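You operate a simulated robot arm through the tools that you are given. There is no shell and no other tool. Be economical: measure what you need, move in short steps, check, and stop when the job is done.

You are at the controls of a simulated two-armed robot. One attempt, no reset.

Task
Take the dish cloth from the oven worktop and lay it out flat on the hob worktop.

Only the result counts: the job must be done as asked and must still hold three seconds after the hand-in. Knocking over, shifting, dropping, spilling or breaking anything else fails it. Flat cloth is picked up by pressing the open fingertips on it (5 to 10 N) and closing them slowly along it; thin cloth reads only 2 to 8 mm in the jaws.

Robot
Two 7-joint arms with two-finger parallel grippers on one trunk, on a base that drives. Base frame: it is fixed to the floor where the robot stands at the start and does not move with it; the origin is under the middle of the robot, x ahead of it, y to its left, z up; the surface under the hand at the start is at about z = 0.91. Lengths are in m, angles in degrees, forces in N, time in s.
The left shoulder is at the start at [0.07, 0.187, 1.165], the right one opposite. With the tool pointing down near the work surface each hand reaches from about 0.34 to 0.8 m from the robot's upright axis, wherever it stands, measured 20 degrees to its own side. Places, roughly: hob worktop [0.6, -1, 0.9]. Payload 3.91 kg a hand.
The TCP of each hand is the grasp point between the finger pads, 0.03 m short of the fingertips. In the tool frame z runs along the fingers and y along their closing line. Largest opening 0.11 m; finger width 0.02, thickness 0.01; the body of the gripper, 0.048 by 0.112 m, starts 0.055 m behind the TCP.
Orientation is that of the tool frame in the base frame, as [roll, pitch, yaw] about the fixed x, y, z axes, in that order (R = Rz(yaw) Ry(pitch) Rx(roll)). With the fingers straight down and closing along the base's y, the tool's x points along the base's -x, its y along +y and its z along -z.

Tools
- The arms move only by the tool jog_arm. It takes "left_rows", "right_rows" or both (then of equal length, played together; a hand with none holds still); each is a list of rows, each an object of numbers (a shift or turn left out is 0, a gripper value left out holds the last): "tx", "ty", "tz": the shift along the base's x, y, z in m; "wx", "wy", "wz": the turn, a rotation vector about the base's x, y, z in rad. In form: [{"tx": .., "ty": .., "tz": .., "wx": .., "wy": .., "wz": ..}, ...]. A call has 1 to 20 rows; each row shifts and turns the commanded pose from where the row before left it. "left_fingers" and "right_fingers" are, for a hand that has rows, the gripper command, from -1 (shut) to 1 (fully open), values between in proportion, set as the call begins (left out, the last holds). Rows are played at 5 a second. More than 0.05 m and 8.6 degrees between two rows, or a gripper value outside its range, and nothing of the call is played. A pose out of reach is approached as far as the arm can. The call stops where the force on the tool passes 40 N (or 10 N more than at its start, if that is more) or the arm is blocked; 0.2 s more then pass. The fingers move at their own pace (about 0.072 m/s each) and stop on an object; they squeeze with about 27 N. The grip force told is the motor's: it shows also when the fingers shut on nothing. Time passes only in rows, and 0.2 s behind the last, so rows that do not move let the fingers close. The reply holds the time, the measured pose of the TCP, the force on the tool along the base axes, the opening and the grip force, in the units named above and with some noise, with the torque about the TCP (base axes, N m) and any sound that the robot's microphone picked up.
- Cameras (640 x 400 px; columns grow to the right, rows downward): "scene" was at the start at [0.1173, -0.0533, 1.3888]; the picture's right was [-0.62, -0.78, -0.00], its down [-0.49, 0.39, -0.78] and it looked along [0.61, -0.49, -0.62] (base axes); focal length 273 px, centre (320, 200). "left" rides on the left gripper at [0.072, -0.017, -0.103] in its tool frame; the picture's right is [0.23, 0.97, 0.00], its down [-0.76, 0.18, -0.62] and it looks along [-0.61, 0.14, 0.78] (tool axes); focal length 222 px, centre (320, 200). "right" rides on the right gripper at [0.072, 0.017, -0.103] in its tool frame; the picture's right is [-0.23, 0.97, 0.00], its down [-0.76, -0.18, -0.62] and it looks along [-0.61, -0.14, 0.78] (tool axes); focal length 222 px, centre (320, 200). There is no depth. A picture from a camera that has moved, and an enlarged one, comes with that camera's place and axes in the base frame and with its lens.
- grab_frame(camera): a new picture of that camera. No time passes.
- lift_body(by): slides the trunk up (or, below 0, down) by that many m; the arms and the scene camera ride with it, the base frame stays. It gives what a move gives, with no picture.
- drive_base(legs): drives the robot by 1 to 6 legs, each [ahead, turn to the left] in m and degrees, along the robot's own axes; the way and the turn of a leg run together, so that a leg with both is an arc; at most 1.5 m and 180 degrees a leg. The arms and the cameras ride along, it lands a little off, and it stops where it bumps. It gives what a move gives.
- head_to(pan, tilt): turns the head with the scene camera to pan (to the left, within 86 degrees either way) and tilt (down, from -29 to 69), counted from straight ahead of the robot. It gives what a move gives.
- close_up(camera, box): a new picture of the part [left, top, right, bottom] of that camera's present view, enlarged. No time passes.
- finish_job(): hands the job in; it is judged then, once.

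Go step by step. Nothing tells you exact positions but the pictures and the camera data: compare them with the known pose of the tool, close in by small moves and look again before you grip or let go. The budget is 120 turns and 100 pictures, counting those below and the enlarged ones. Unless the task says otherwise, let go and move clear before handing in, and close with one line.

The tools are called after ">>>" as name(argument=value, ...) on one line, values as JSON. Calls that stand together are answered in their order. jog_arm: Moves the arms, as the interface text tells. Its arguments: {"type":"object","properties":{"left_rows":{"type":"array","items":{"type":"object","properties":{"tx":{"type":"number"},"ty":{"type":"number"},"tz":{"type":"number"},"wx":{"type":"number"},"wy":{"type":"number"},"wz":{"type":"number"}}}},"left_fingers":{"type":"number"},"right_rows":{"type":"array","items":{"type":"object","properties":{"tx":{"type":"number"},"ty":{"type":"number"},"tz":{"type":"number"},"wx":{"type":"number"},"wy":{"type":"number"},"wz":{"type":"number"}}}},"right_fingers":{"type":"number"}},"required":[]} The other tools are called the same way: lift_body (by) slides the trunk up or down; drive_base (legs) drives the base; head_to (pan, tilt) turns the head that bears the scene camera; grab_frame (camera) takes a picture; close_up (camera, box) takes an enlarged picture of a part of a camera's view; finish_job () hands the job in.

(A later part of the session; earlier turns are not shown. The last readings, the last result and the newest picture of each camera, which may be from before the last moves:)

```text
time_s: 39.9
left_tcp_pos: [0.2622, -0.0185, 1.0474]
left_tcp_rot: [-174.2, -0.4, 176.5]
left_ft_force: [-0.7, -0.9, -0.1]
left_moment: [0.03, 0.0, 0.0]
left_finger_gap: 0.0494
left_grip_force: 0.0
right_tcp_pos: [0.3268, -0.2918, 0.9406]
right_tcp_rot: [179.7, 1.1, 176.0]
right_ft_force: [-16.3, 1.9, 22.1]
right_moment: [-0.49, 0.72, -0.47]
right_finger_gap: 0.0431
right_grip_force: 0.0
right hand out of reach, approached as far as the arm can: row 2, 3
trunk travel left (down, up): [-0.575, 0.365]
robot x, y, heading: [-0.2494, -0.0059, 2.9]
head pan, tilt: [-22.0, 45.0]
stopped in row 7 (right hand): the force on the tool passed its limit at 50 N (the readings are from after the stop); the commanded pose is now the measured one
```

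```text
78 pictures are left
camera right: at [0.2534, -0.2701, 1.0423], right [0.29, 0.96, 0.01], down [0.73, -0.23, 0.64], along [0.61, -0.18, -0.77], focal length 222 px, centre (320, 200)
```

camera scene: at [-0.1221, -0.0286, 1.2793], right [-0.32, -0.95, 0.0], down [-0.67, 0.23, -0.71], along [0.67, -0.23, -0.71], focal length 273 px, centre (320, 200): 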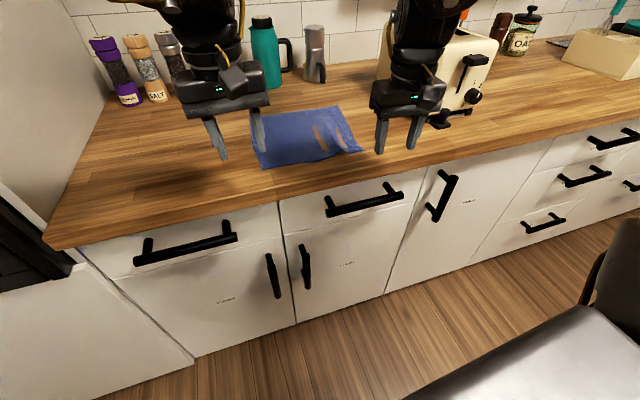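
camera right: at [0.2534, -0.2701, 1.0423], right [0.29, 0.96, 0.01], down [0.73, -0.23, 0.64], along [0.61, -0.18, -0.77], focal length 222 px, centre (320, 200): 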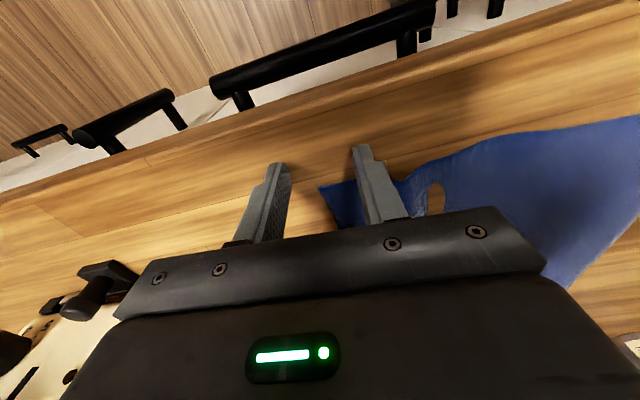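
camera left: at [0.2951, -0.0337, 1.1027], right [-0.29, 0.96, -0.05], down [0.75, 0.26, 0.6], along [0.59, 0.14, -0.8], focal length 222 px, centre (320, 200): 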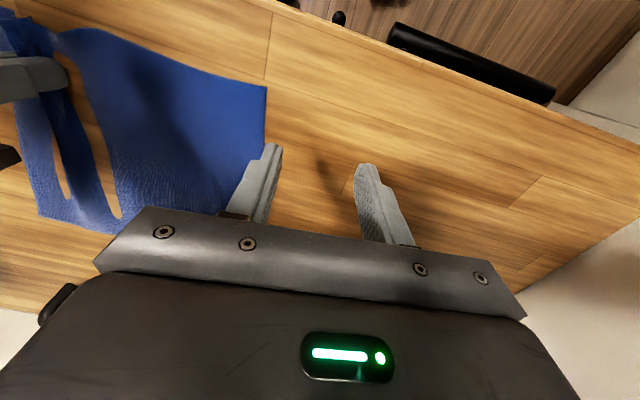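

The right hand landed on bare wood, because it fell short in x. I'll raise it and look at how the right arm is configured.

>>> jog_arm(right_rows=[{"tz": 0.03}, {"tz": 0.04}, {}], left_rows=[{"wx": 0.1}, {}, {}])

>>> head_to(pan=-45, tilt=25)

>>> grab_frame(camera="scene")

>>> head_to(pan=35, tilt=25)

>>> grab_frame(camera="scene")

```text
time_s: 40.7
left_tcp_pos: [0.2674, -0.0205, 1.0451]
left_tcp_rot: [-180.0, -1.0, 176.5]
left_ft_force: [0.6, 0.1, -0.6]
left_moment: [0.03, 0.03, -0.04]
left_finger_gap: 0.0494
left_grip_force: 0.1
right_tcp_pos: [0.3272, -0.2986, 1.0006]
right_tcp_rot: [179.5, 1.2, 176.1]
right_ft_force: [-1.1, 0.2, -0.8]
right_moment: [0.04, 0.02, 0.01]
right_finger_gap: 0.0438
right_grip_force: 0.0
right hand out of reach, approached as far as the arm can: row 2
trunk travel left (down, up): [-0.575, 0.365]
robot x, y, heading: [-0.2483, -0.0078, 3.3]
head pan, tilt: [-22.0, 45.0]
```

```text
time_s: 41.6
left_tcp_pos: [0.2657, -0.0177, 1.0475]
left_tcp_rot: [-179.9, -0.9, 176.5]
left_ft_force: [0.4, -0.2, -0.3]
left_moment: [-0.02, 0.06, -0.03]
left_finger_gap: 0.0495
left_grip_force: 0.1
right_tcp_pos: [0.3265, -0.2986, 1.0011]
right_tcp_rot: [179.5, 1.2, 176.1]
right_ft_force: [0.4, -0.1, -0.1]
right_moment: [0.01, 0.02, 0.01]
right_finger_gap: 0.0439
right_grip_force: 0.1
trunk travel left (down, up): [-0.575, 0.365]
robot x, y, heading: [-0.2452, -0.0101, 2.9]
head pan, tilt: [-45.0, 25.0]
```

```text
77 pictures are left
camera scene: at [-0.1303, -0.0637, 1.3098], right [-0.67, -0.75, 0.0], down [-0.32, 0.28, -0.91], along [0.68, -0.6, -0.42], focal length 273 px, centre (320, 200)
```

scene: 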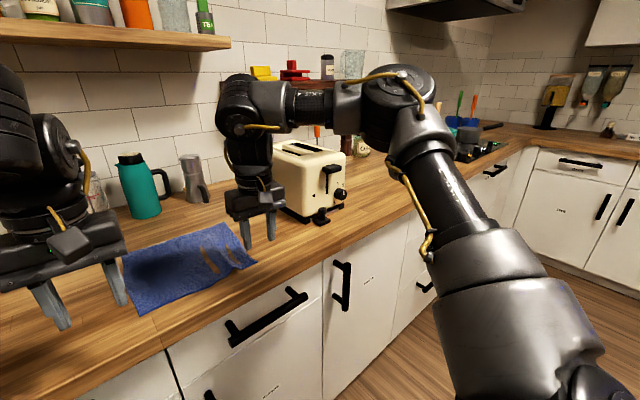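

```text
time_s: 43.1
left_tcp_pos: [0.266, -0.0189, 1.0471]
left_tcp_rot: [-179.9, -0.8, 176.4]
left_ft_force: [-0.6, 0.0, 0.6]
left_moment: [-0.03, 0.0, 0.01]
left_finger_gap: 0.0496
left_grip_force: 0.1
right_tcp_pos: [0.3258, -0.2974, 1.0001]
right_tcp_rot: [179.5, 1.2, 176.1]
right_ft_force: [0.4, -0.3, -0.1]
right_moment: [0.01, 0.01, 0.01]
right_finger_gap: 0.044
right_grip_force: 0.0
trunk travel left (down, up): [-0.575, 0.365]
robot x, y, heading: [-0.2479, -0.0082, 3.0]
head pan, tilt: [35.0, 25.0]
```

```text
76 pictures are left
camera scene: at [-0.1263, 0.0543, 1.3098], right [0.62, -0.79, 0.0], down [-0.33, -0.26, -0.91], along [0.71, 0.56, -0.42], focal length 273 px, centre (320, 200)
```

scene: 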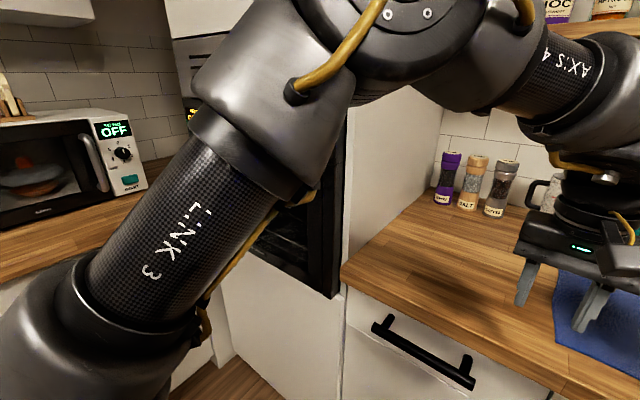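

Trying more positive yaw on the right hand, well above the counter, to see whether that frees it.

>>> jog_arm(right_rows=[{"tz": 0.03, "wz": 0.12}, {"wz": 0.12}, {"wz": 0.12}, {"wz": 0.12}, {"wz": 0.12}, {"tx": 0.025, "ty": 0.01}, {"tx": 0.025, "ty": 0.01}, {"ty": 0.02}, {}])

```text
time_s: 45.1
left_tcp_pos: [0.2654, -0.019, 1.0461]
left_tcp_rot: [180.0, -0.9, 176.4]
left_ft_force: [-1.0, -0.9, 0.0]
left_moment: [0.0, 0.0, 0.01]
left_finger_gap: 0.0494
left_grip_force: 0.0
right_tcp_pos: [0.3215, -0.2901, 0.9986]
right_tcp_rot: [179.8, 1.2, -149.6]
right_ft_force: [0.6, 0.0, 0.9]
right_moment: [-0.01, 0.0, -0.01]
right_finger_gap: 0.0439
right_grip_force: 0.1
right hand out of reach, approached as far as the arm can: row 1, 6, 7, 8
trunk travel left (down, up): [-0.575, 0.365]
robot x, y, heading: [-0.2484, -0.0045, 3.1]
head pan, tilt: [35.0, 25.0]
```

Yaw isn't it; the arm looks stuck near a joint limit, and a higher hand relative to the shoulder suits it better. I'll retract the hands and raise them, then lower the trunk another 15 cm.

>>> jog_arm(right_rows=[{"tx": -0.03, "ty": -0.04, "wz": -0.12}, {"tx": -0.03, "ty": -0.04, "wz": -0.12}, {"tx": -0.03, "ty": -0.04, "wz": -0.12}, {"tz": 0.04, "wz": -0.1}, {"tz": 0.04}, {"tz": 0.04}, {"tz": 0.04}, {}], left_rows=[{"tz": 0.04}, {"tz": 0.04}, {"tz": 0.04}, {"tz": 0.03}, {}, {}, {}, {}])

```text
time_s: 46.9
left_tcp_pos: [0.2645, -0.0205, 1.1967]
left_tcp_rot: [-179.9, -0.9, 176.5]
left_ft_force: [0.7, 0.6, -0.8]
left_moment: [0.0, 0.0, 0.02]
left_finger_gap: 0.0494
left_grip_force: 0.1
right_tcp_pos: [0.219, -0.4134, 1.1456]
right_tcp_rot: [179.6, 1.3, -176.0]
right_ft_force: [0.3, -1.1, 0.0]
right_moment: [-0.01, -0.04, 0.01]
right_finger_gap: 0.0442
right_grip_force: 0.0
right hand out of reach, approached as far as the arm can: row 7
trunk travel left (down, up): [-0.575, 0.365]
robot x, y, heading: [-0.2487, -0.0067, 2.9]
head pan, tilt: [35.0, 25.0]
```

>>> lift_body(by=-0.15)

>>> jog_arm(right_rows=[{"tz": -0.005}, {"tx": 0.04, "ty": 0.03}, {"tx": 0.04, "ty": 0.04}, {"tx": 0.04, "ty": 0.04}, {"tx": 0.03, "ty": 0.035}, {}])

```text
time_s: 48.6
left_tcp_pos: [0.2649, -0.0207, 1.0464]
left_tcp_rot: [-179.8, -0.9, 176.5]
left_ft_force: [0.2, 0.6, 0.4]
left_moment: [0.0, 0.02, -0.01]
left_finger_gap: 0.0494
left_grip_force: 0.1
right_tcp_pos: [0.218, -0.4131, 0.9955]
right_tcp_rot: [179.6, 1.2, -176.0]
right_ft_force: [0.4, -0.1, -0.4]
right_moment: [-0.03, 0.01, -0.01]
right_finger_gap: 0.0441
right_grip_force: 0.1
trunk travel left (down, up): [-0.425, 0.515]
robot x, y, heading: [-0.2461, -0.0078, 3.1]
head pan, tilt: [35.0, 25.0]
```

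```text
refused: row 3 steps farther than a row can; nothing moved
```

>>> jog_arm(right_rows=[{"tz": -0.005}, {"tx": 0.03, "ty": 0.03}, {"tx": 0.03, "ty": 0.03}, {"tx": 0.03, "ty": 0.03}, {"tx": 0.03, "ty": 0.03}, {"tx": 0.03, "ty": 0.03}, {}])

```text
time_s: 49.9
left_tcp_pos: [0.2641, -0.0208, 1.0468]
left_tcp_rot: [-179.7, -0.8, 176.4]
left_ft_force: [0.4, 0.8, 0.1]
left_moment: [0.0, 0.03, 0.0]
left_finger_gap: 0.0493
left_grip_force: 0.0
right_tcp_pos: [0.2765, -0.318, 0.931]
right_tcp_rot: [179.5, 1.3, -176.4]
right_ft_force: [-9.9, 0.4, 5.5]
right_moment: [-0.03, 0.24, -0.28]
right_finger_gap: 0.0434
right_grip_force: 0.1
right hand out of reach, approached as far as the arm can: row 2, 3, 4, 5, 6
trunk travel left (down, up): [-0.425, 0.515]
robot x, y, heading: [-0.2487, -0.0062, 3.0]
head pan, tilt: [35.0, 25.0]
stopped in row 6 (right hand): the force on the tool passed its limit at 64 N (the readings are from after the stop); the commanded pose is now the measured one
```

Lowering made it worse, so I'll restore the original trunk height. The new plan is to turn both tools toward 90° yaw so they close along x: the pinches can then sit closer to the side edges and the hands stay further apart.

>>> lift_body(by=0.25)

>>> drive_base(legs=[[0, -1.5], [0.1, 0]])

>>> jog_arm(right_rows=[{"wz": 0.14}, {"wz": 0.14}, {"wz": 0.14}, {"wz": 0.14}, {"wz": 0.14}, {"wz": 0.14}, {"wz": 0.14}, {"wz": 0.14}, {"wz": 0.14}, {"wz": 0.14}, {}], left_rows=[{"wz": -0.14}, {"wz": -0.14}, {"wz": -0.14}, {"wz": -0.14}, {"wz": -0.14}, {"wz": -0.14}, {"wz": -0.14}, {"wz": -0.14}, {"wz": -0.14}, {"wz": -0.14}, {}])

```text
time_s: 52.5
left_tcp_pos: [0.265, -0.0213, 1.2967]
left_tcp_rot: [-179.9, -1.0, 176.4]
left_ft_force: [0.0, -0.1, 0.9]
left_moment: [-0.02, 0.02, -0.01]
left_finger_gap: 0.0493
left_grip_force: 0.1
right_tcp_pos: [0.2793, -0.3182, 1.1799]
right_tcp_rot: [179.6, 1.2, -176.3]
right_ft_force: [0.1, -0.5, -0.6]
right_moment: [0.01, -0.02, -0.04]
right_finger_gap: 0.0442
right_grip_force: 0.0
trunk travel left (down, up): [-0.675, 0.265]
robot x, y, heading: [-0.249, -0.0057, 3.0]
head pan, tilt: [35.0, 25.0]
```

```text
time_s: 54.0
left_tcp_pos: [0.3644, -0.0298, 1.2975]
left_tcp_rot: [-180.0, -0.9, 175.0]
left_ft_force: [-0.4, 0.4, -0.1]
left_moment: [0.02, -0.01, 0.01]
left_finger_gap: 0.0495
left_grip_force: 0.0
right_tcp_pos: [0.373, -0.3274, 1.1818]
right_tcp_rot: [179.6, 1.5, -177.4]
right_ft_force: [0.3, -0.7, 0.1]
right_moment: [0.02, -0.03, 0.01]
right_finger_gap: 0.044
right_grip_force: 0.1
trunk travel left (down, up): [-0.675, 0.265]
robot x, y, heading: [-0.1479, 0.0003, 1.7]
head pan, tilt: [35.0, 25.0]
```

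```text
time_s: 56.3
left_tcp_pos: [0.3218, -0.0759, 1.313]
left_tcp_rot: [-179.6, -0.1, 95.2]
left_ft_force: [2.9, -8.8, -21.2]
left_moment: [-0.62, 0.09, -0.07]
left_finger_gap: 0.0497
left_grip_force: 0.1
left hand out of reach, approached as far as the arm can: row 1, 2, 3, 4, 5, 6, 7
right_tcp_pos: [0.3717, -0.3275, 1.1771]
right_tcp_rot: [179.7, 1.5, -97.3]
right_ft_force: [-0.5, -1.0, 0.4]
right_moment: [0.02, 0.01, -0.01]
right_finger_gap: 0.0441
right_grip_force: 0.0
right hand out of reach, approached as far as the arm can: row 10
trunk travel left (down, up): [-0.675, 0.265]
robot x, y, heading: [-0.1433, -0.0006, 1.7]
head pan, tilt: [35.0, 25.0]
stopped in row 11 (left hand): the force on the tool passed its limit at 57 N (the readings are from after the stop); the commanded pose is now the measured one
```

The left hand met something. I'll look around to see what.

>>> head_to(pan=-10, tilt=15)

>>> grab_frame(camera="scene")

>>> grab_frame(camera="left")

```text
time_s: 57.4
left_tcp_pos: [0.3207, -0.076, 1.3144]
left_tcp_rot: [-179.6, -0.3, 95.2]
left_ft_force: [0.6, -12.3, -32.5]
left_moment: [-1.03, -0.37, 0.13]
left_finger_gap: 0.0492
left_grip_force: 0.0
right_tcp_pos: [0.372, -0.328, 1.1783]
right_tcp_rot: [179.7, 1.6, -97.3]
right_ft_force: [-0.1, -0.5, 0.9]
right_moment: [-0.01, -0.01, 0.0]
right_finger_gap: 0.044
right_grip_force: 0.0
trunk travel left (down, up): [-0.675, 0.265]
robot x, y, heading: [-0.1464, -0.0016, 1.6]
head pan, tilt: [-10.0, 15.0]
```

```text
75 pictures are left
camera scene: at [-0.0037, -0.0142, 1.426], right [-0.14, -0.99, 0.0], down [-0.26, 0.04, -0.97], along [0.96, -0.14, -0.26], focal length 273 px, centre (320, 200)
```

scene: 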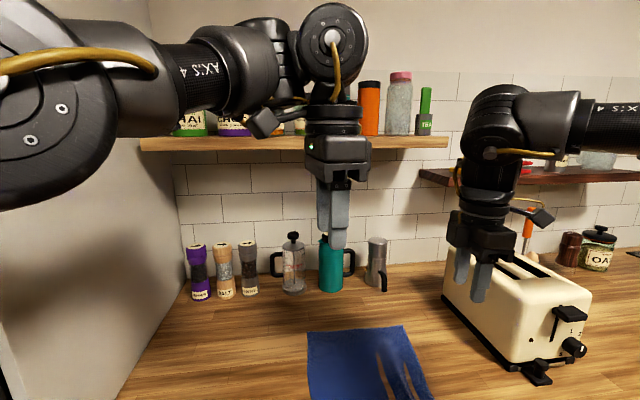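

```text
74 pictures are left
camera left: at [0.2982, -0.0061, 1.4185], right [0.95, 0.31, 0.0], down [0.25, -0.75, 0.62], along [0.19, -0.59, -0.79], focal length 222 px, centre (320, 200)
```

left: 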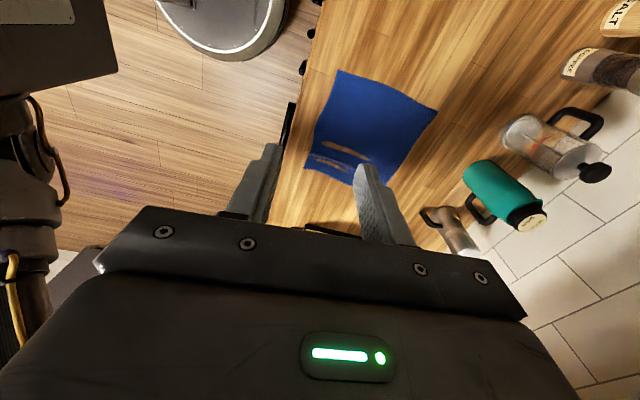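

The left wrist camera most likely touched its own forearm. I'll rotate the left hand back partly and lower it over the cloth's left side, and bring the right one down too.

>>> jog_arm(left_rows=[{"wz": 0.1}, {"wz": 0.12}, {"wz": 0.12}, {"tz": -0.04, "tx": 0.02, "wz": 0.1}, {"tz": -0.045, "tx": 0.02}, {"tz": -0.045, "tx": 0.02}, {"tz": -0.05}, {"tz": -0.05}, {"tz": -0.05}, {}], right_rows=[{"ty": 0.01}, {"ty": 0.01}, {"ty": 0.01}, {"tz": -0.04}, {"tz": -0.04}, {"tz": -0.04}, {"tz": -0.04}, {"tz": -0.02}, {}, {}])

```text
time_s: 57.7
left_tcp_pos: [0.3208, -0.0773, 1.3143]
left_tcp_rot: [-179.6, 0.1, 95.3]
left_ft_force: [-5.4, -9.2, -17.8]
left_moment: [-0.23, -0.9, 0.54]
left_finger_gap: 0.0493
left_grip_force: 0.0
right_tcp_pos: [0.3722, -0.3264, 1.1777]
right_tcp_rot: [179.8, 1.7, -97.4]
right_ft_force: [0.6, -0.1, 0.2]
right_moment: [0.02, 0.05, -0.01]
right_finger_gap: 0.0435
right_grip_force: 0.1
trunk travel left (down, up): [-0.675, 0.265]
robot x, y, heading: [-0.1457, -0.0026, 1.4]
head pan, tilt: [-10.0, 15.0]
stopped in row 1 (left hand): the force on the tool passed its limit at 99 N (the readings are from after the stop); the commanded pose is now the measured one
```

>>> jog_arm(left_rows=[{"tz": -0.008, "ty": -0.004}, {"tz": -0.01, "ty": -0.004}, {}])

>>> close_up(camera="scene", box=[180, 0, 400, 200])

```text
time_s: 58.0
left_tcp_pos: [0.3212, -0.0769, 1.3136]
left_tcp_rot: [-179.6, 0.4, 95.1]
left_ft_force: [-3.3, -5.9, -12.7]
left_moment: [-0.31, -0.63, 0.42]
left_finger_gap: 0.0492
left_grip_force: 0.1
right_tcp_pos: [0.3708, -0.3272, 1.1783]
right_tcp_rot: [179.8, 1.6, -97.3]
right_ft_force: [0.2, -0.3, -0.1]
right_moment: [0.02, 0.0, 0.01]
right_finger_gap: 0.0439
right_grip_force: 0.0
trunk travel left (down, up): [-0.675, 0.265]
robot x, y, heading: [-0.1429, -0.0037, 1.6]
head pan, tilt: [-10.0, 15.0]
stopped in row 1 (left hand): the force on the tool passed its limit at 54 N (the readings are from after the stop); the commanded pose is now the measured one
```

```text
2.00 times, centred on (290, 100) of scene
camera zoom: at [-0.0036, -0.0144, 1.426], right [-0.14, -0.99, 0.0], down [-0.26, 0.04, -0.97], along [0.96, -0.14, -0.26], focal length 546 px, centre (380, 400)
```

zoom: 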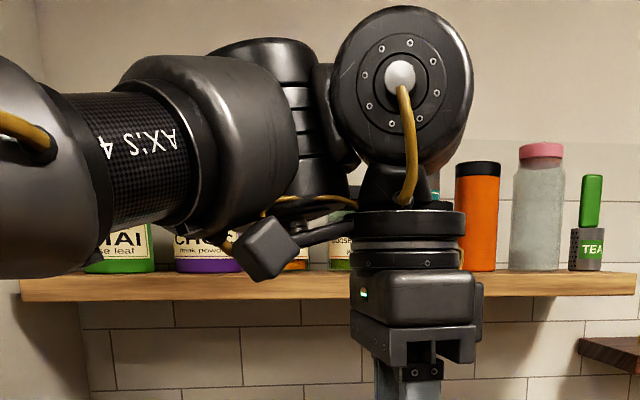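

>>> jog_arm(left_rows=[{"wz": 0.02}, {"wz": 0.02}, {}])

```text
time_s: 58.3
left_tcp_pos: [0.3198, -0.0783, 1.3148]
left_tcp_rot: [-179.5, 0.8, 94.8]
left_ft_force: [-1.2, -8.5, -17.4]
left_moment: [-0.5, -0.37, 0.21]
left_finger_gap: 0.0494
left_grip_force: 0.1
right_tcp_pos: [0.372, -0.3266, 1.1779]
right_tcp_rot: [179.8, 1.7, -97.2]
right_ft_force: [-0.3, 0.0, -0.2]
right_moment: [-0.02, 0.0, 0.03]
right_finger_gap: 0.0437
right_grip_force: 0.1
trunk travel left (down, up): [-0.675, 0.265]
robot x, y, heading: [-0.1457, -0.0014, 1.7]
head pan, tilt: [-10.0, 15.0]
stopped in row 1 (left hand): the force on the tool passed its limit at 69 N (the readings are from after the stop); the commanded pose is now the measured one
```

>>> jog_arm(left_rows=[{"tz": -0.004, "ty": -0.003}, {}])

>>> jog_arm(left_rows=[{"tz": -0.006, "ty": -0.004}, {}])

```text
time_s: 58.6
left_tcp_pos: [0.3197, -0.0798, 1.3143]
left_tcp_rot: [-179.5, 1.2, 94.5]
left_ft_force: [-1.4, -7.8, -18.0]
left_moment: [-0.46, -0.29, 0.17]
left_finger_gap: 0.0497
left_grip_force: 0.2
right_tcp_pos: [0.3728, -0.3269, 1.178]
right_tcp_rot: [179.9, 1.7, -97.4]
right_ft_force: [0.4, 0.8, 0.0]
right_moment: [-0.03, 0.0, -0.03]
right_finger_gap: 0.044
right_grip_force: 0.1
trunk travel left (down, up): [-0.675, 0.265]
robot x, y, heading: [-0.1472, -0.0018, 1.7]
head pan, tilt: [-10.0, 15.0]
stopped in row 1 (left hand): the force on the tool passed its limit at 67 N (the readings are from after the stop); the commanded pose is now the measured one
```

```text
time_s: 58.9
left_tcp_pos: [0.32, -0.0807, 1.3133]
left_tcp_rot: [-179.4, 1.6, 94.2]
left_ft_force: [-1.1, -8.7, -17.6]
left_moment: [-0.39, -0.36, 0.23]
left_finger_gap: 0.0494
left_grip_force: 0.0
right_tcp_pos: [0.3724, -0.3269, 1.1787]
right_tcp_rot: [179.9, 1.7, -97.4]
right_ft_force: [0.9, -0.5, 1.1]
right_moment: [0.02, 0.0, 0.02]
right_finger_gap: 0.0442
right_grip_force: 0.1
trunk travel left (down, up): [-0.675, 0.265]
robot x, y, heading: [-0.1457, -0.0052, 1.8]
head pan, tilt: [-10.0, 15.0]
stopped in row 1 (left hand): the force on the tool passed its limit at 63 N (the readings are from after the stop); the commanded pose is now the measured one
```

>>> jog_arm(left_rows=[{"tx": 0.01}, {}])

>>> jog_arm(left_rows=[{"wy": 0.04}, {}])

>>> jog_arm(left_rows=[{"wx": 0.04}, {}])

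```text
time_s: 59.1
left_tcp_pos: [0.3206, -0.0841, 1.3146]
left_tcp_rot: [-179.3, 2.1, 94.2]
left_ft_force: [3.3, -12.0, -23.1]
left_moment: [-0.6, 0.04, -0.07]
left_finger_gap: 0.0494
left_grip_force: 0.1
right_tcp_pos: [0.3727, -0.3276, 1.1785]
right_tcp_rot: [179.8, 1.8, -97.3]
right_ft_force: [-0.4, 0.0, 0.0]
right_moment: [-0.01, 0.0, -0.03]
right_finger_gap: 0.0438
right_grip_force: 0.1
trunk travel left (down, up): [-0.675, 0.265]
robot x, y, heading: [-0.1475, -0.0014, 1.8]
head pan, tilt: [-10.0, 15.0]
stopped in row 1 (left hand): the force on the tool passed its limit at 77 N (the readings are from after the stop); the commanded pose is now the measured one
```

```text
time_s: 59.4
left_tcp_pos: [0.32, -0.0827, 1.3149]
left_tcp_rot: [-179.0, 2.4, 94.1]
left_ft_force: [2.2, -12.4, -25.9]
left_moment: [-0.68, 0.04, -0.13]
left_finger_gap: 0.0498
left_grip_force: 0.1
right_tcp_pos: [0.3732, -0.3274, 1.1783]
right_tcp_rot: [179.8, 1.8, -97.4]
right_ft_force: [1.0, 0.0, 0.5]
right_moment: [0.01, -0.05, 0.03]
right_finger_gap: 0.044
right_grip_force: 0.0
trunk travel left (down, up): [-0.675, 0.265]
robot x, y, heading: [-0.1472, -0.0017, 1.9]
head pan, tilt: [-10.0, 15.0]
stopped in row 1 (left hand): the force on the tool passed its limit at 80 N (the readings are from after the stop); the commanded pose is now the measured one
```

```text
time_s: 59.6
left_tcp_pos: [0.3189, -0.0857, 1.3149]
left_tcp_rot: [-178.9, 2.7, 94.1]
left_ft_force: [2.3, -13.1, -26.2]
left_moment: [-0.69, 0.05, -0.05]
left_finger_gap: 0.0496
left_grip_force: 0.1
right_tcp_pos: [0.3726, -0.3275, 1.1777]
right_tcp_rot: [179.7, 1.8, -97.4]
right_ft_force: [0.3, -0.5, 0.7]
right_moment: [-0.03, -0.01, 0.03]
right_finger_gap: 0.0439
right_grip_force: 0.1
trunk travel left (down, up): [-0.675, 0.265]
robot x, y, heading: [-0.1434, -0.0013, 1.6]
head pan, tilt: [-10.0, 15.0]
stopped in row 1 (left hand): the force on the tool passed its limit at 89 N (the readings are from after the stop); the commanded pose is now the measured one
```

>>> jog_arm(left_rows=[{"wz": -0.1}, {"wz": -0.1}, {}])

>>> jog_arm(left_rows=[{"wx": -0.08}, {}])

>>> jog_arm(left_rows=[{"tz": -0.04}, {}])

```text
time_s: 59.9
left_tcp_pos: [0.3199, -0.0876, 1.3156]
left_tcp_rot: [-178.6, 3.2, 93.7]
left_ft_force: [1.1, -10.1, -21.6]
left_moment: [-0.55, 0.08, -0.08]
left_finger_gap: 0.0494
left_grip_force: 0.2
right_tcp_pos: [0.3717, -0.3283, 1.179]
right_tcp_rot: [179.8, 1.8, -97.3]
right_ft_force: [-0.3, 0.9, 0.6]
right_moment: [-0.01, -0.02, -0.02]
right_finger_gap: 0.0439
right_grip_force: 0.2
trunk travel left (down, up): [-0.675, 0.265]
robot x, y, heading: [-0.1441, -0.0012, 1.9]
head pan, tilt: [-10.0, 15.0]
stopped in row 1 (left hand): the force on the tool passed its limit at 94 N (the readings are from after the stop); the commanded pose is now the measured one
```

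```text
time_s: 60.5
left_tcp_pos: [0.3195, -0.0866, 1.3154]
left_tcp_rot: [-178.5, 7.6, 93.8]
left_ft_force: [-0.2, 0.3, 1.2]
left_moment: [-0.02, 0.01, 0.01]
left_finger_gap: 0.0493
left_grip_force: 0.1
right_tcp_pos: [0.372, -0.3273, 1.1783]
right_tcp_rot: [179.8, 1.7, -97.4]
right_ft_force: [-0.8, 0.7, 0.2]
right_moment: [0.0, 0.01, -0.01]
right_finger_gap: 0.0441
right_grip_force: 0.1
trunk travel left (down, up): [-0.675, 0.265]
robot x, y, heading: [-0.1446, -0.0028, 1.5]
head pan, tilt: [-10.0, 15.0]
```

```text
time_s: 61.1
left_tcp_pos: [0.3267, -0.0844, 1.2858]
left_tcp_rot: [-178.5, 8.1, 94.2]
left_ft_force: [-0.5, -0.1, -1.4]
left_moment: [0.03, -0.03, 0.03]
left_finger_gap: 0.0496
left_grip_force: 0.1
left hand out of reach, approached as far as the arm can: row 1
right_tcp_pos: [0.3728, -0.3265, 1.1784]
right_tcp_rot: [179.9, 1.8, -97.2]
right_ft_force: [-0.5, 1.4, -0.4]
right_moment: [-0.02, -0.01, 0.02]
right_finger_gap: 0.0438
right_grip_force: 0.0
trunk travel left (down, up): [-0.675, 0.265]
robot x, y, heading: [-0.1452, -0.003, 1.7]
head pan, tilt: [-10.0, 15.0]
```

Freed. I'll rotate the left hand back toward the normal yaw.

>>> jog_arm(left_rows=[{"wz": 0.12}, {"wz": 0.12}, {"wz": 0.12}, {"wz": 0.12}, {"wz": 0.12}, {"wz": 0.12}, {"wz": 0.12}, {"wz": 0.12}, {"wz": 0.1}, {}])

```text
time_s: 63.5
left_tcp_pos: [0.3501, -0.0757, 1.3067]
left_tcp_rot: [-175.8, 8.0, 157.5]
left_ft_force: [0.2, -0.4, 0.6]
left_moment: [-0.04, 0.03, 0.0]
left_finger_gap: 0.0495
left_grip_force: 0.1
left hand out of reach, approached as far as the arm can: row 1, 2, 3, 5, 7
right_tcp_pos: [0.3727, -0.3268, 1.1783]
right_tcp_rot: [179.7, 1.9, -97.3]
right_ft_force: [0.0, -0.2, -0.5]
right_moment: [0.01, 0.01, 0.0]
right_finger_gap: 0.0441
right_grip_force: 0.1
trunk travel left (down, up): [-0.675, 0.265]
robot x, y, heading: [-0.1468, 0.0002, 1.5]
head pan, tilt: [-10.0, 15.0]
stopped in row 10 (left hand): the arm was blocked; the commanded pose is now the measured one
```

>>> jog_arm(left_rows=[{"tz": -0.04}, {"tz": -0.04}, {"tz": -0.04}, {"tz": -0.04, "wx": 0.04, "wy": 0.03}, {"tz": -0.03, "wx": 0.04, "wy": 0.03}, {"wx": 0.04, "wy": 0.04}, {"wz": 0.1}, {"wz": 0.1}, {"wz": 0.1}, {}])

```text
time_s: 65.7
left_tcp_pos: [0.4115, -0.0775, 1.1799]
left_tcp_rot: [179.6, 0.1, 174.1]
left_ft_force: [-0.4, 0.1, 0.1]
left_moment: [-0.01, 0.01, 0.0]
left_finger_gap: 0.0495
left_grip_force: 0.1
left hand out of reach, approached as far as the arm can: row 1, 2, 3, 4, 5
right_tcp_pos: [0.3721, -0.3266, 1.1784]
right_tcp_rot: [179.9, 1.8, -97.3]
right_ft_force: [-0.8, -0.1, 0.3]
right_moment: [-0.02, -0.04, 0.0]
right_finger_gap: 0.044
right_grip_force: 0.0
trunk travel left (down, up): [-0.675, 0.265]
robot x, y, heading: [-0.1503, -0.0048, 1.9]
head pan, tilt: [-10.0, 15.0]
```

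Left hand recovered. Now both go down over their corners, with the right one closing along x.

>>> jog_arm(right_rows=[{"tz": -0.04}, {"tz": -0.04}, {"tz": -0.04}, {"tz": -0.04}, {"tz": -0.03}, {"tx": 0.013, "ty": 0.02}, {"ty": 0.025}, {}], left_rows=[{"tz": -0.04}, {"tz": -0.04}, {"tz": -0.04}, {"tz": -0.04}, {"tx": -0.015, "tz": -0.02}, {}, {}, {}])

>>> head_to(pan=-20, tilt=50)

>>> grab_frame(camera="scene")

>>> grab_frame(camera="left")

>>> grab_frame(camera="right")

```text
time_s: 67.5
left_tcp_pos: [0.4345, -0.0623, 1.1132]
left_tcp_rot: [-179.2, -0.7, 174.1]
left_ft_force: [-0.7, 0.4, -0.1]
left_moment: [0.0, 0.01, 0.0]
left_finger_gap: 0.0493
left_grip_force: 0.0
left hand out of reach, approached as far as the arm can: row 1, 2, 3, 4, 5
right_tcp_pos: [0.3835, -0.28, 0.9904]
right_tcp_rot: [179.9, 1.8, -97.3]
right_ft_force: [-0.3, -0.4, 0.9]
right_moment: [0.0, 0.03, 0.0]
right_finger_gap: 0.0442
right_grip_force: 0.1
trunk travel left (down, up): [-0.675, 0.265]
robot x, y, heading: [-0.1459, -0.0049, 1.6]
head pan, tilt: [-10.0, 15.0]
```

```text
time_s: 68.5
left_tcp_pos: [0.4357, -0.0607, 1.1141]
left_tcp_rot: [-179.2, -0.7, 174.0]
left_ft_force: [0.6, 0.0, 0.6]
left_moment: [-0.01, 0.0, 0.02]
left_finger_gap: 0.0496
left_grip_force: 0.0
right_tcp_pos: [0.3834, -0.2799, 0.9896]
right_tcp_rot: [179.8, 1.9, -97.3]
right_ft_force: [0.5, 0.6, -0.5]
right_moment: [-0.03, 0.01, 0.01]
right_finger_gap: 0.044
right_grip_force: 0.0
trunk travel left (down, up): [-0.675, 0.265]
robot x, y, heading: [-0.1461, -0.0012, 1.6]
head pan, tilt: [-20.0, 50.0]
```

```text
72 pictures are left
camera scene: at [-0.023, -0.025, 1.3724], right [-0.31, -0.95, 0.0], down [-0.73, 0.24, -0.64], along [0.61, -0.2, -0.77], focal length 273 px, centre (320, 200)
```

scene: 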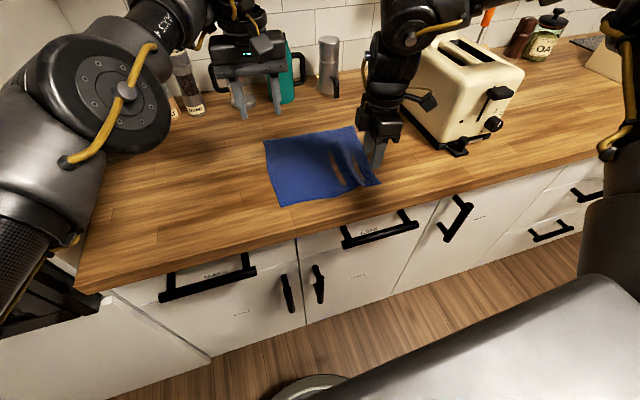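

```text
71 pictures are left
camera left: at [0.3627, -0.0709, 1.2188], right [-0.12, 0.99, -0.01], down [0.78, 0.1, 0.61], along [0.61, 0.07, -0.79], focal length 222 px, centre (320, 200)
```

left: 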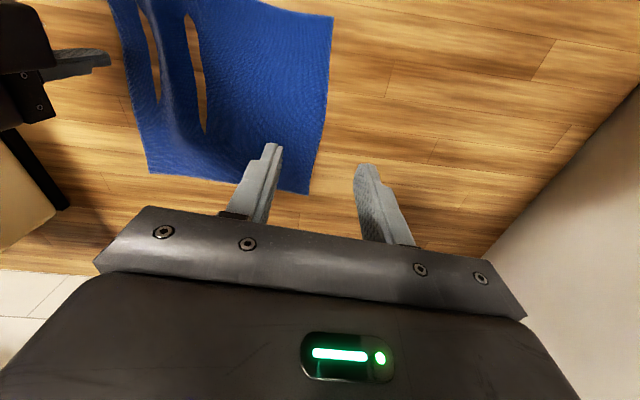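

```text
70 pictures are left
camera right: at [0.3568, -0.3527, 1.0905], right [-0.94, 0.35, 0.01], down [0.27, 0.71, 0.65], along [0.22, 0.61, -0.76], focal length 222 px, centre (320, 200)
```

right: 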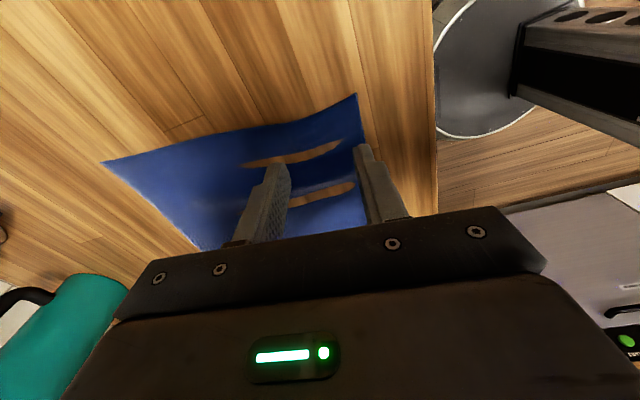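

The left arm is now in an awkward configuration. I'll take it outward, down, and back in again.

>>> jog_arm(left_rows=[{"tz": 0.02, "tx": -0.03}, {"ty": 0.045, "wz": 0.05}, {"ty": 0.045, "wz": 0.05}, {"ty": 0.045}, {"ty": 0.045}, {"tz": -0.04}, {"tz": -0.04}, {"tz": -0.03}, {}])

```text
time_s: 70.5
left_tcp_pos: [0.4688, 0.0158, 1.142]
left_tcp_rot: [-178.4, -0.9, 179.8]
left_ft_force: [-0.4, -1.2, -0.7]
left_moment: [0.02, -0.02, 0.01]
left_finger_gap: 0.0495
left_grip_force: 0.1
left hand out of reach, approached as far as the arm can: row 1, 2, 3, 4, 5, 6, 7, 8
right_tcp_pos: [0.3845, -0.2792, 0.9901]
right_tcp_rot: [179.8, 1.8, -97.3]
right_ft_force: [-0.1, 0.1, 0.2]
right_moment: [0.02, 0.0, 0.01]
right_finger_gap: 0.0438
right_grip_force: 0.1
trunk travel left (down, up): [-0.675, 0.265]
robot x, y, heading: [-0.1477, -0.0019, 1.5]
head pan, tilt: [-20.0, 50.0]
```

>>> head_to(pan=20, tilt=20)

>>> grab_frame(camera="scene")

```text
time_s: 71.6
left_tcp_pos: [0.468, 0.0141, 1.1419]
left_tcp_rot: [-178.4, -0.9, 179.7]
left_ft_force: [-0.6, -0.4, 0.7]
left_moment: [0.0, -0.02, 0.01]
left_finger_gap: 0.0494
left_grip_force: 0.0
right_tcp_pos: [0.3826, -0.2801, 0.9895]
right_tcp_rot: [179.7, 1.9, -97.4]
right_ft_force: [0.2, -0.2, -0.6]
right_moment: [0.01, 0.01, -0.01]
right_finger_gap: 0.0439
right_grip_force: 0.1
trunk travel left (down, up): [-0.675, 0.265]
robot x, y, heading: [-0.1479, -0.0023, 1.6]
head pan, tilt: [20.0, 20.0]
```

```text
69 pictures are left
camera scene: at [-0.0095, 0.0335, 1.4178], right [0.37, -0.93, 0.0], down [-0.32, -0.13, -0.94], along [0.87, 0.35, -0.34], focal length 273 px, centre (320, 200)
```

scene: 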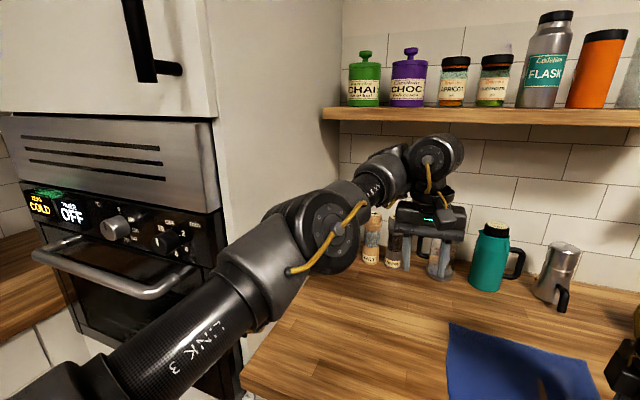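

I'll back the robot well clear of the counter so I can untangle the arm configuration in free space.

>>> jog_arm(right_rows=[{"tz": 0.04}, {"tz": 0.04}, {}])

>>> drive_base(legs=[[-0.4, 0]])

>>> jog_arm(left_rows=[{"ty": 0.045}, {"ty": 0.045}, {"ty": 0.045}, {"ty": 0.045}, {"ty": 0.045}, {"ty": 0.045}, {"ty": 0.045}, {"tx": -0.04}, {"tx": -0.04}, {"tx": -0.04}, {}])

```text
time_s: 72.4
left_tcp_pos: [0.4686, 0.015, 1.1401]
left_tcp_rot: [-178.3, -0.9, 179.7]
left_ft_force: [0.8, -1.2, 0.7]
left_moment: [0.0, 0.0, 0.0]
left_finger_gap: 0.0495
left_grip_force: 0.1
right_tcp_pos: [0.3825, -0.2783, 1.07]
right_tcp_rot: [179.8, 1.8, -97.3]
right_ft_force: [-0.2, 1.6, -0.6]
right_moment: [-0.04, 0.01, -0.04]
right_finger_gap: 0.0439
right_grip_force: 0.1
trunk travel left (down, up): [-0.675, 0.265]
robot x, y, heading: [-0.1495, -0.0038, 1.6]
head pan, tilt: [20.0, 20.0]
```

```text
time_s: 74.9
left_tcp_pos: [0.0701, 0.0011, 1.1406]
left_tcp_rot: [-178.3, -0.9, 179.4]
left_ft_force: [0.9, 0.6, -0.4]
left_moment: [-0.02, 0.02, 0.01]
left_finger_gap: 0.0497
left_grip_force: 0.2
right_tcp_pos: [-0.018, -0.2919, 1.068]
right_tcp_rot: [179.8, 1.8, -97.7]
right_ft_force: [-0.4, 0.7, 0.3]
right_moment: [0.0, 0.0, -0.01]
right_finger_gap: 0.0442
right_grip_force: 0.1
trunk travel left (down, up): [-0.675, 0.265]
robot x, y, heading: [-0.5412, -0.0166, 1.4]
head pan, tilt: [20.0, 20.0]
```

```text
time_s: 77.3
left_tcp_pos: [0.0327, 0.1586, 1.2721]
left_tcp_rot: [-175.5, -2.1, -179.5]
left_ft_force: [-1.0, -0.6, -0.1]
left_moment: [0.0, -0.01, -0.02]
left_finger_gap: 0.0495
left_grip_force: 0.1
left hand out of reach, approached as far as the arm can: row 1, 2, 3, 4, 5, 6, 7, 8, 9, 10
right_tcp_pos: [-0.0157, -0.2925, 1.0691]
right_tcp_rot: [179.9, 1.8, -97.7]
right_ft_force: [0.4, -0.6, -0.6]
right_moment: [0.02, 0.01, 0.01]
right_finger_gap: 0.0441
right_grip_force: 0.0
trunk travel left (down, up): [-0.675, 0.265]
robot x, y, heading: [-0.5429, -0.0163, 1.6]
head pan, tilt: [20.0, 20.0]
```

>>> head_to(pan=30, tilt=20)

>>> grab_frame(camera="scene")

>>> head_to(pan=-35, tilt=25)

>>> grab_frame(camera="scene")

```text
time_s: 78.0
left_tcp_pos: [0.0323, 0.1589, 1.2715]
left_tcp_rot: [-175.4, -2.2, -179.5]
left_ft_force: [0.6, 0.1, -0.5]
left_moment: [0.02, 0.0, 0.0]
left_finger_gap: 0.0493
left_grip_force: 0.2
right_tcp_pos: [-0.016, -0.2918, 1.0694]
right_tcp_rot: [179.8, 1.8, -97.6]
right_ft_force: [0.1, -0.6, 0.2]
right_moment: [0.03, 0.03, 0.0]
right_finger_gap: 0.0441
right_grip_force: 0.1
trunk travel left (down, up): [-0.675, 0.265]
robot x, y, heading: [-0.5459, -0.0151, 1.5]
head pan, tilt: [30.0, 20.0]
```

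```text
68 pictures are left
camera scene: at [-0.4146, 0.0367, 1.4178], right [0.52, -0.85, 0.0], down [-0.29, -0.18, -0.94], along [0.8, 0.49, -0.34], focal length 273 px, centre (320, 200)
```

scene: 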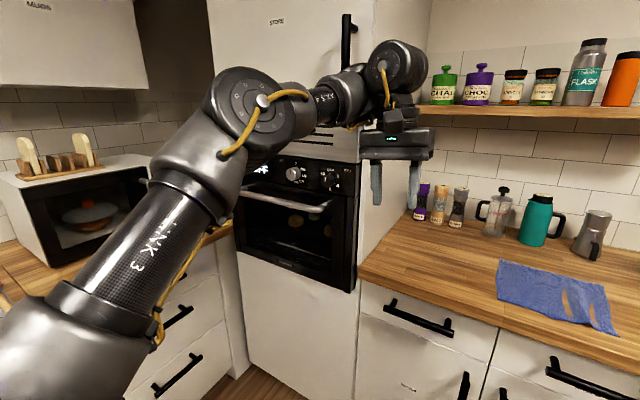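

```text
time_s: 79.3
left_tcp_pos: [0.0333, 0.161, 1.2718]
left_tcp_rot: [-175.4, -2.0, -179.6]
left_ft_force: [-0.7, 0.0, 0.9]
left_moment: [-0.01, 0.02, 0.02]
left_finger_gap: 0.0493
left_grip_force: 0.1
right_tcp_pos: [-0.0163, -0.2925, 1.0696]
right_tcp_rot: [179.9, 1.8, -97.7]
right_ft_force: [-0.1, 0.6, -0.2]
right_moment: [-0.02, 0.0, -0.01]
right_finger_gap: 0.0442
right_grip_force: 0.1
trunk travel left (down, up): [-0.675, 0.265]
robot x, y, heading: [-0.5441, -0.0152, 1.4]
head pan, tilt: [-35.0, 25.0]
```

```text
67 pictures are left
camera scene: at [-0.4175, -0.0629, 1.4098], right [-0.55, -0.83, 0.0], down [-0.35, 0.23, -0.91], along [0.76, -0.5, -0.42], focal length 273 px, centre (320, 200)
```

scene: 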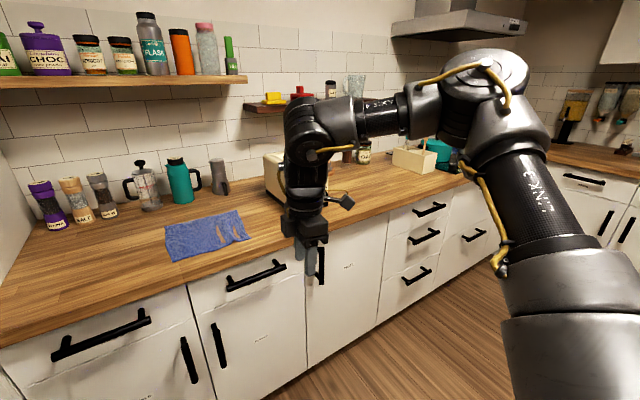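

The right arm is in a good elbow-out posture. I'll steer the left to its mirror posture in free space.

>>> jog_arm(left_rows=[{"tz": 0.03, "ty": 0.03}, {"ty": 0.04}, {"ty": 0.04}, {"ty": 0.04}, {"tz": -0.04}, {"tz": -0.04}, {"tz": -0.04}, {"tz": -0.04}, {"tz": -0.04}, {}])

```text
time_s: 81.5
left_tcp_pos: [0.0912, 0.1379, 1.1839]
left_tcp_rot: [-174.6, -2.0, -179.4]
left_ft_force: [0.6, -0.3, 0.7]
left_moment: [0.01, -0.03, 0.02]
left_finger_gap: 0.0495
left_grip_force: 0.2
left hand out of reach, approached as far as the arm can: row 1, 2, 3, 4, 5, 6, 7, 8, 9
right_tcp_pos: [-0.0168, -0.291, 1.0696]
right_tcp_rot: [179.9, 1.8, -97.6]
right_ft_force: [-0.4, -0.3, 0.0]
right_moment: [-0.01, 0.01, -0.01]
right_finger_gap: 0.0442
right_grip_force: 0.0
trunk travel left (down, up): [-0.675, 0.265]
robot x, y, heading: [-0.5438, -0.0137, 1.3]
head pan, tilt: [-35.0, 25.0]
```

I suspect the left commanded pose has drifted far from the measured one, because out-of-reach steps accumulate. I'll test this by commanding upward.

>>> jog_arm(left_rows=[{"tz": 0.045}, {"tz": 0.045}, {"tz": 0.045}, {}])

>>> jog_arm(left_rows=[{"tz": 0.045}, {"tz": 0.045}, {"tz": 0.045}, {}])

```text
time_s: 82.5
left_tcp_pos: [0.0627, 0.1346, 1.3048]
left_tcp_rot: [-175.0, -1.9, -179.5]
left_ft_force: [0.0, -0.4, 0.6]
left_moment: [0.0, 0.02, 0.05]
left_finger_gap: 0.0493
left_grip_force: 0.1
left hand out of reach, approached as far as the arm can: row 2, 3
right_tcp_pos: [-0.0157, -0.291, 1.0673]
right_tcp_rot: [179.7, 1.8, -97.6]
right_ft_force: [-0.2, 0.0, -0.6]
right_moment: [-0.01, 0.03, 0.06]
right_finger_gap: 0.0441
right_grip_force: 0.1
trunk travel left (down, up): [-0.675, 0.265]
robot x, y, heading: [-0.5413, -0.013, 1.3]
head pan, tilt: [-35.0, 25.0]
```

```text
time_s: 83.5
left_tcp_pos: [0.0055, 0.1246, 1.3961]
left_tcp_rot: [-175.2, -2.0, -179.6]
left_ft_force: [-0.5, 0.1, -0.2]
left_moment: [0.0, 0.02, -0.01]
left_finger_gap: 0.0496
left_grip_force: 0.1
left hand out of reach, approached as far as the arm can: row 1, 2, 3
right_tcp_pos: [-0.0148, -0.2914, 1.0685]
right_tcp_rot: [179.8, 1.9, -97.6]
right_ft_force: [0.2, 0.1, -0.3]
right_moment: [0.01, 0.03, -0.03]
right_finger_gap: 0.0442
right_grip_force: 0.1
trunk travel left (down, up): [-0.675, 0.265]
robot x, y, heading: [-0.5454, -0.0098, 1.5]
head pan, tilt: [-35.0, 25.0]
```

Not the case; a joint is saturated. I'll test whether yaw in the other direction frees the left arm.

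>>> jog_arm(left_rows=[{"wz": 0.13}, {"wz": 0.13}, {"wz": 0.13}, {"wz": 0.13}, {"wz": 0.13}, {"tz": -0.04}, {"tz": -0.04}, {"tz": -0.04}, {"tz": -0.04}, {}])

```text
time_s: 85.8
left_tcp_pos: [0.0424, 0.1172, 1.274]
left_tcp_rot: [-175.5, -2.1, -142.2]
left_ft_force: [0.1, -0.8, 0.7]
left_moment: [0.01, -0.02, 0.02]
left_finger_gap: 0.0494
left_grip_force: 0.1
left hand out of reach, approached as far as the arm can: row 8, 9
right_tcp_pos: [-0.017, -0.2926, 1.0701]
right_tcp_rot: [179.9, 1.8, -97.6]
right_ft_force: [0.0, 0.2, 1.1]
right_moment: [0.05, -0.01, -0.05]
right_finger_gap: 0.0438
right_grip_force: 0.1
trunk travel left (down, up): [-0.675, 0.265]
robot x, y, heading: [-0.546, -0.0117, 1.5]
head pan, tilt: [-35.0, 25.0]
```

Geometry suggests the elbow is pinned and only the forearm swings. I'll extend the left hand forward to unload that limit, swing it outward, then lower it.

>>> jog_arm(left_rows=[{"tx": 0.045}, {"tx": 0.045}, {"tx": 0.03}, {"ty": 0.045}, {"ty": 0.045}, {"ty": 0.045}, {"ty": 0.045}, {}])

>>> jog_arm(left_rows=[{"tz": -0.045}, {"tz": -0.045}, {"tz": -0.045}, {"tz": -0.045}, {}])

```text
time_s: 87.5
left_tcp_pos: [0.0683, 0.2053, 1.2608]
left_tcp_rot: [-172.7, -4.0, -142.3]
left_ft_force: [-1.0, -0.3, 0.1]
left_moment: [0.06, 0.02, -0.02]
left_finger_gap: 0.0498
left_grip_force: 0.0
left hand out of reach, approached as far as the arm can: row 2, 3, 4, 5, 6, 7
right_tcp_pos: [-0.0167, -0.2909, 1.0699]
right_tcp_rot: [179.8, 1.7, -97.6]
right_ft_force: [0.6, -0.7, 0.3]
right_moment: [0.0, 0.0, 0.01]
right_finger_gap: 0.0443
right_grip_force: 0.0
trunk travel left (down, up): [-0.675, 0.265]
robot x, y, heading: [-0.5467, -0.0139, 1.4]
head pan, tilt: [-35.0, 25.0]
```

```text
time_s: 88.8
left_tcp_pos: [0.1339, 0.1948, 1.1134]
left_tcp_rot: [-172.6, -4.1, -142.5]
left_ft_force: [0.0, 0.6, 0.2]
left_moment: [-0.02, 0.01, 0.02]
left_finger_gap: 0.0494
left_grip_force: 0.0
left hand out of reach, approached as far as the arm can: row 1, 2, 3, 4
right_tcp_pos: [-0.017, -0.2913, 1.0705]
right_tcp_rot: [180.0, 1.8, -97.7]
right_ft_force: [-0.2, 0.3, -0.4]
right_moment: [-0.01, 0.01, -0.03]
right_finger_gap: 0.0442
right_grip_force: 0.1
trunk travel left (down, up): [-0.675, 0.265]
robot x, y, heading: [-0.5414, -0.0145, 1.4]
head pan, tilt: [-35.0, 25.0]
```

>>> jog_arm(left_rows=[{"wy": -0.13}, {"wy": -0.13}, {"wy": -0.13}, {"wy": -0.13}, {"tz": 0.03}, {"tz": 0.03}, {"tx": 0.03}, {"tx": 0.03}, {}])

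>>> head_to(pan=35, tilt=25)

>>> grab_frame(camera="scene")

```text
time_s: 90.8
left_tcp_pos: [0.1459, 0.1798, 1.1832]
left_tcp_rot: [-168.6, 0.1, -143.0]
left_ft_force: [-0.8, -0.8, 1.1]
left_moment: [0.0, -0.03, 0.01]
left_finger_gap: 0.0495
left_grip_force: 0.2
left hand out of reach, approached as far as the arm can: row 1, 2, 3, 4, 6, 7, 8
right_tcp_pos: [-0.0164, -0.2922, 1.07]
right_tcp_rot: [179.8, 1.8, -97.6]
right_ft_force: [-0.8, 0.0, 0.3]
right_moment: [0.01, -0.01, 0.0]
right_finger_gap: 0.044
right_grip_force: 0.1
trunk travel left (down, up): [-0.675, 0.265]
robot x, y, heading: [-0.5459, -0.0141, 1.1]
head pan, tilt: [-35.0, 25.0]
```

```text
time_s: 92.2
left_tcp_pos: [0.145, 0.1792, 1.1826]
left_tcp_rot: [-168.7, 0.1, -142.8]
left_ft_force: [-0.3, -0.2, -1.1]
left_moment: [-0.02, -0.01, 0.01]
left_finger_gap: 0.0496
left_grip_force: 0.0
right_tcp_pos: [-0.0161, -0.2917, 1.0694]
right_tcp_rot: [179.7, 1.8, -97.6]
right_ft_force: [-0.1, -0.2, -0.4]
right_moment: [-0.04, 0.02, 0.0]
right_finger_gap: 0.0441
right_grip_force: 0.1
trunk travel left (down, up): [-0.675, 0.265]
robot x, y, heading: [-0.5418, -0.0134, 1.4]
head pan, tilt: [35.0, 25.0]
```

```text
66 pictures are left
camera scene: at [-0.4201, 0.0426, 1.4098], right [0.59, -0.8, 0.0], down [-0.34, -0.25, -0.91], along [0.73, 0.54, -0.42], focal length 273 px, centre (320, 200)
```

scene: 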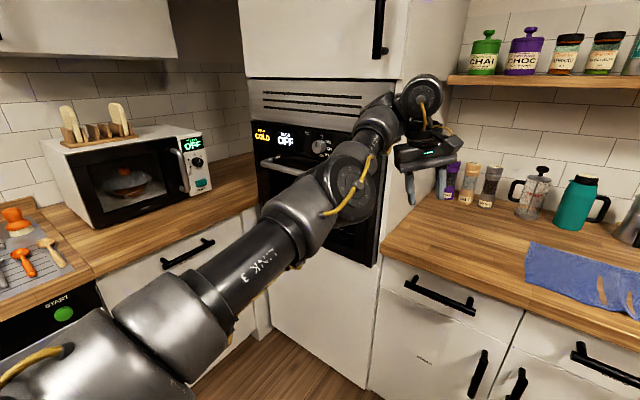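

The left arm is now almost fully stretched, near a straight-elbow singularity. I'll pull it straight back toward its shoulder.

>>> jog_arm(left_rows=[{"tx": -0.045}, {"tx": -0.045}, {"tx": -0.045}, {"tx": -0.045}, {"tx": -0.045}, {}])

```text
time_s: 93.6
left_tcp_pos: [0.1077, 0.1677, 1.2374]
left_tcp_rot: [-169.4, 0.2, -142.8]
left_ft_force: [-0.1, -0.2, -0.1]
left_moment: [-0.02, -0.01, 0.01]
left_finger_gap: 0.0497
left_grip_force: 0.1
left hand out of reach, approached as far as the arm can: row 1, 2, 3, 4, 5
right_tcp_pos: [-0.0176, -0.2922, 1.0695]
right_tcp_rot: [179.8, 1.9, -97.6]
right_ft_force: [0.6, -0.3, 0.0]
right_moment: [0.02, -0.01, 0.02]
right_finger_gap: 0.0437
right_grip_force: 0.0
trunk travel left (down, up): [-0.675, 0.265]
robot x, y, heading: [-0.5423, -0.0129, 1.4]
head pan, tilt: [35.0, 25.0]
```

>>> jog_arm(left_rows=[{"tz": 0.045}, {"tz": 0.045}, {"tz": 0.045}, {"tz": 0.045}, {"tx": -0.04}, {"tx": -0.04}, {"tx": -0.04}, {"tx": -0.04}, {}])

```text
time_s: 95.6
left_tcp_pos: [-0.0835, 0.1686, 1.4072]
left_tcp_rot: [-169.5, 0.4, -142.8]
left_ft_force: [0.3, 0.5, 0.6]
left_moment: [0.0, -0.02, 0.01]
left_finger_gap: 0.0495
left_grip_force: 0.1
left hand out of reach, approached as far as the arm can: row 2, 3, 4, 7, 8
right_tcp_pos: [-0.0174, -0.2927, 1.0693]
right_tcp_rot: [179.7, 1.8, -97.6]
right_ft_force: [0.0, 0.0, 0.3]
right_moment: [0.03, 0.01, 0.0]
right_finger_gap: 0.0442
right_grip_force: 0.0
trunk travel left (down, up): [-0.675, 0.265]
robot x, y, heading: [-0.5478, -0.0121, 1.4]
head pan, tilt: [35.0, 25.0]
```

>>> jog_arm(left_rows=[{"wx": 0.07, "wy": 0.055}, {"wx": 0.07, "wy": 0.055}, {"wz": -0.13}, {"wz": -0.13}, {"wz": -0.13}, {"wz": -0.13}, {"wz": -0.12}, {"ty": 0.04}, {"ty": 0.04}, {"ty": 0.04}, {}])

>>> grab_frame(camera="scene")

```text
time_s: 98.0
left_tcp_pos: [-0.108, 0.1823, 1.4155]
left_tcp_rot: [-179.4, 0.3, -179.7]
left_ft_force: [0.1, -0.4, 1.1]
left_moment: [0.01, -0.01, 0.01]
left_finger_gap: 0.0496
left_grip_force: 0.1
left hand out of reach, approached as far as the arm can: row 8, 9, 10
right_tcp_pos: [-0.0165, -0.2912, 1.0693]
right_tcp_rot: [179.8, 1.8, -97.7]
right_ft_force: [0.8, -0.2, -0.1]
right_moment: [-0.01, 0.02, -0.02]
right_finger_gap: 0.044
right_grip_force: 0.1
trunk travel left (down, up): [-0.675, 0.265]
robot x, y, heading: [-0.5451, -0.0112, 1.2]
head pan, tilt: [35.0, 25.0]
```

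```text
65 pictures are left
camera scene: at [-0.4204, 0.0429, 1.4098], right [0.59, -0.8, 0.0], down [-0.34, -0.25, -0.91], along [0.73, 0.54, -0.42], focal length 273 px, centre (320, 200)
```

scene: 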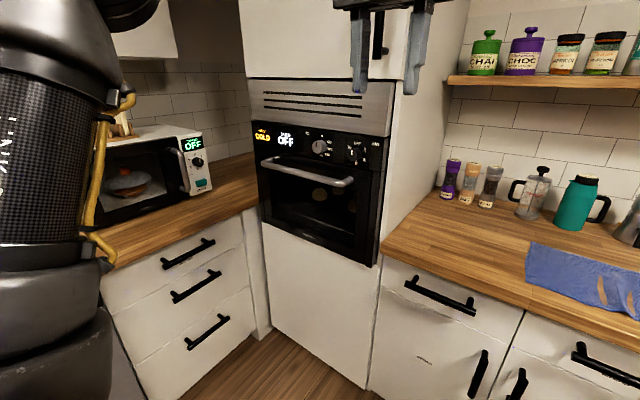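

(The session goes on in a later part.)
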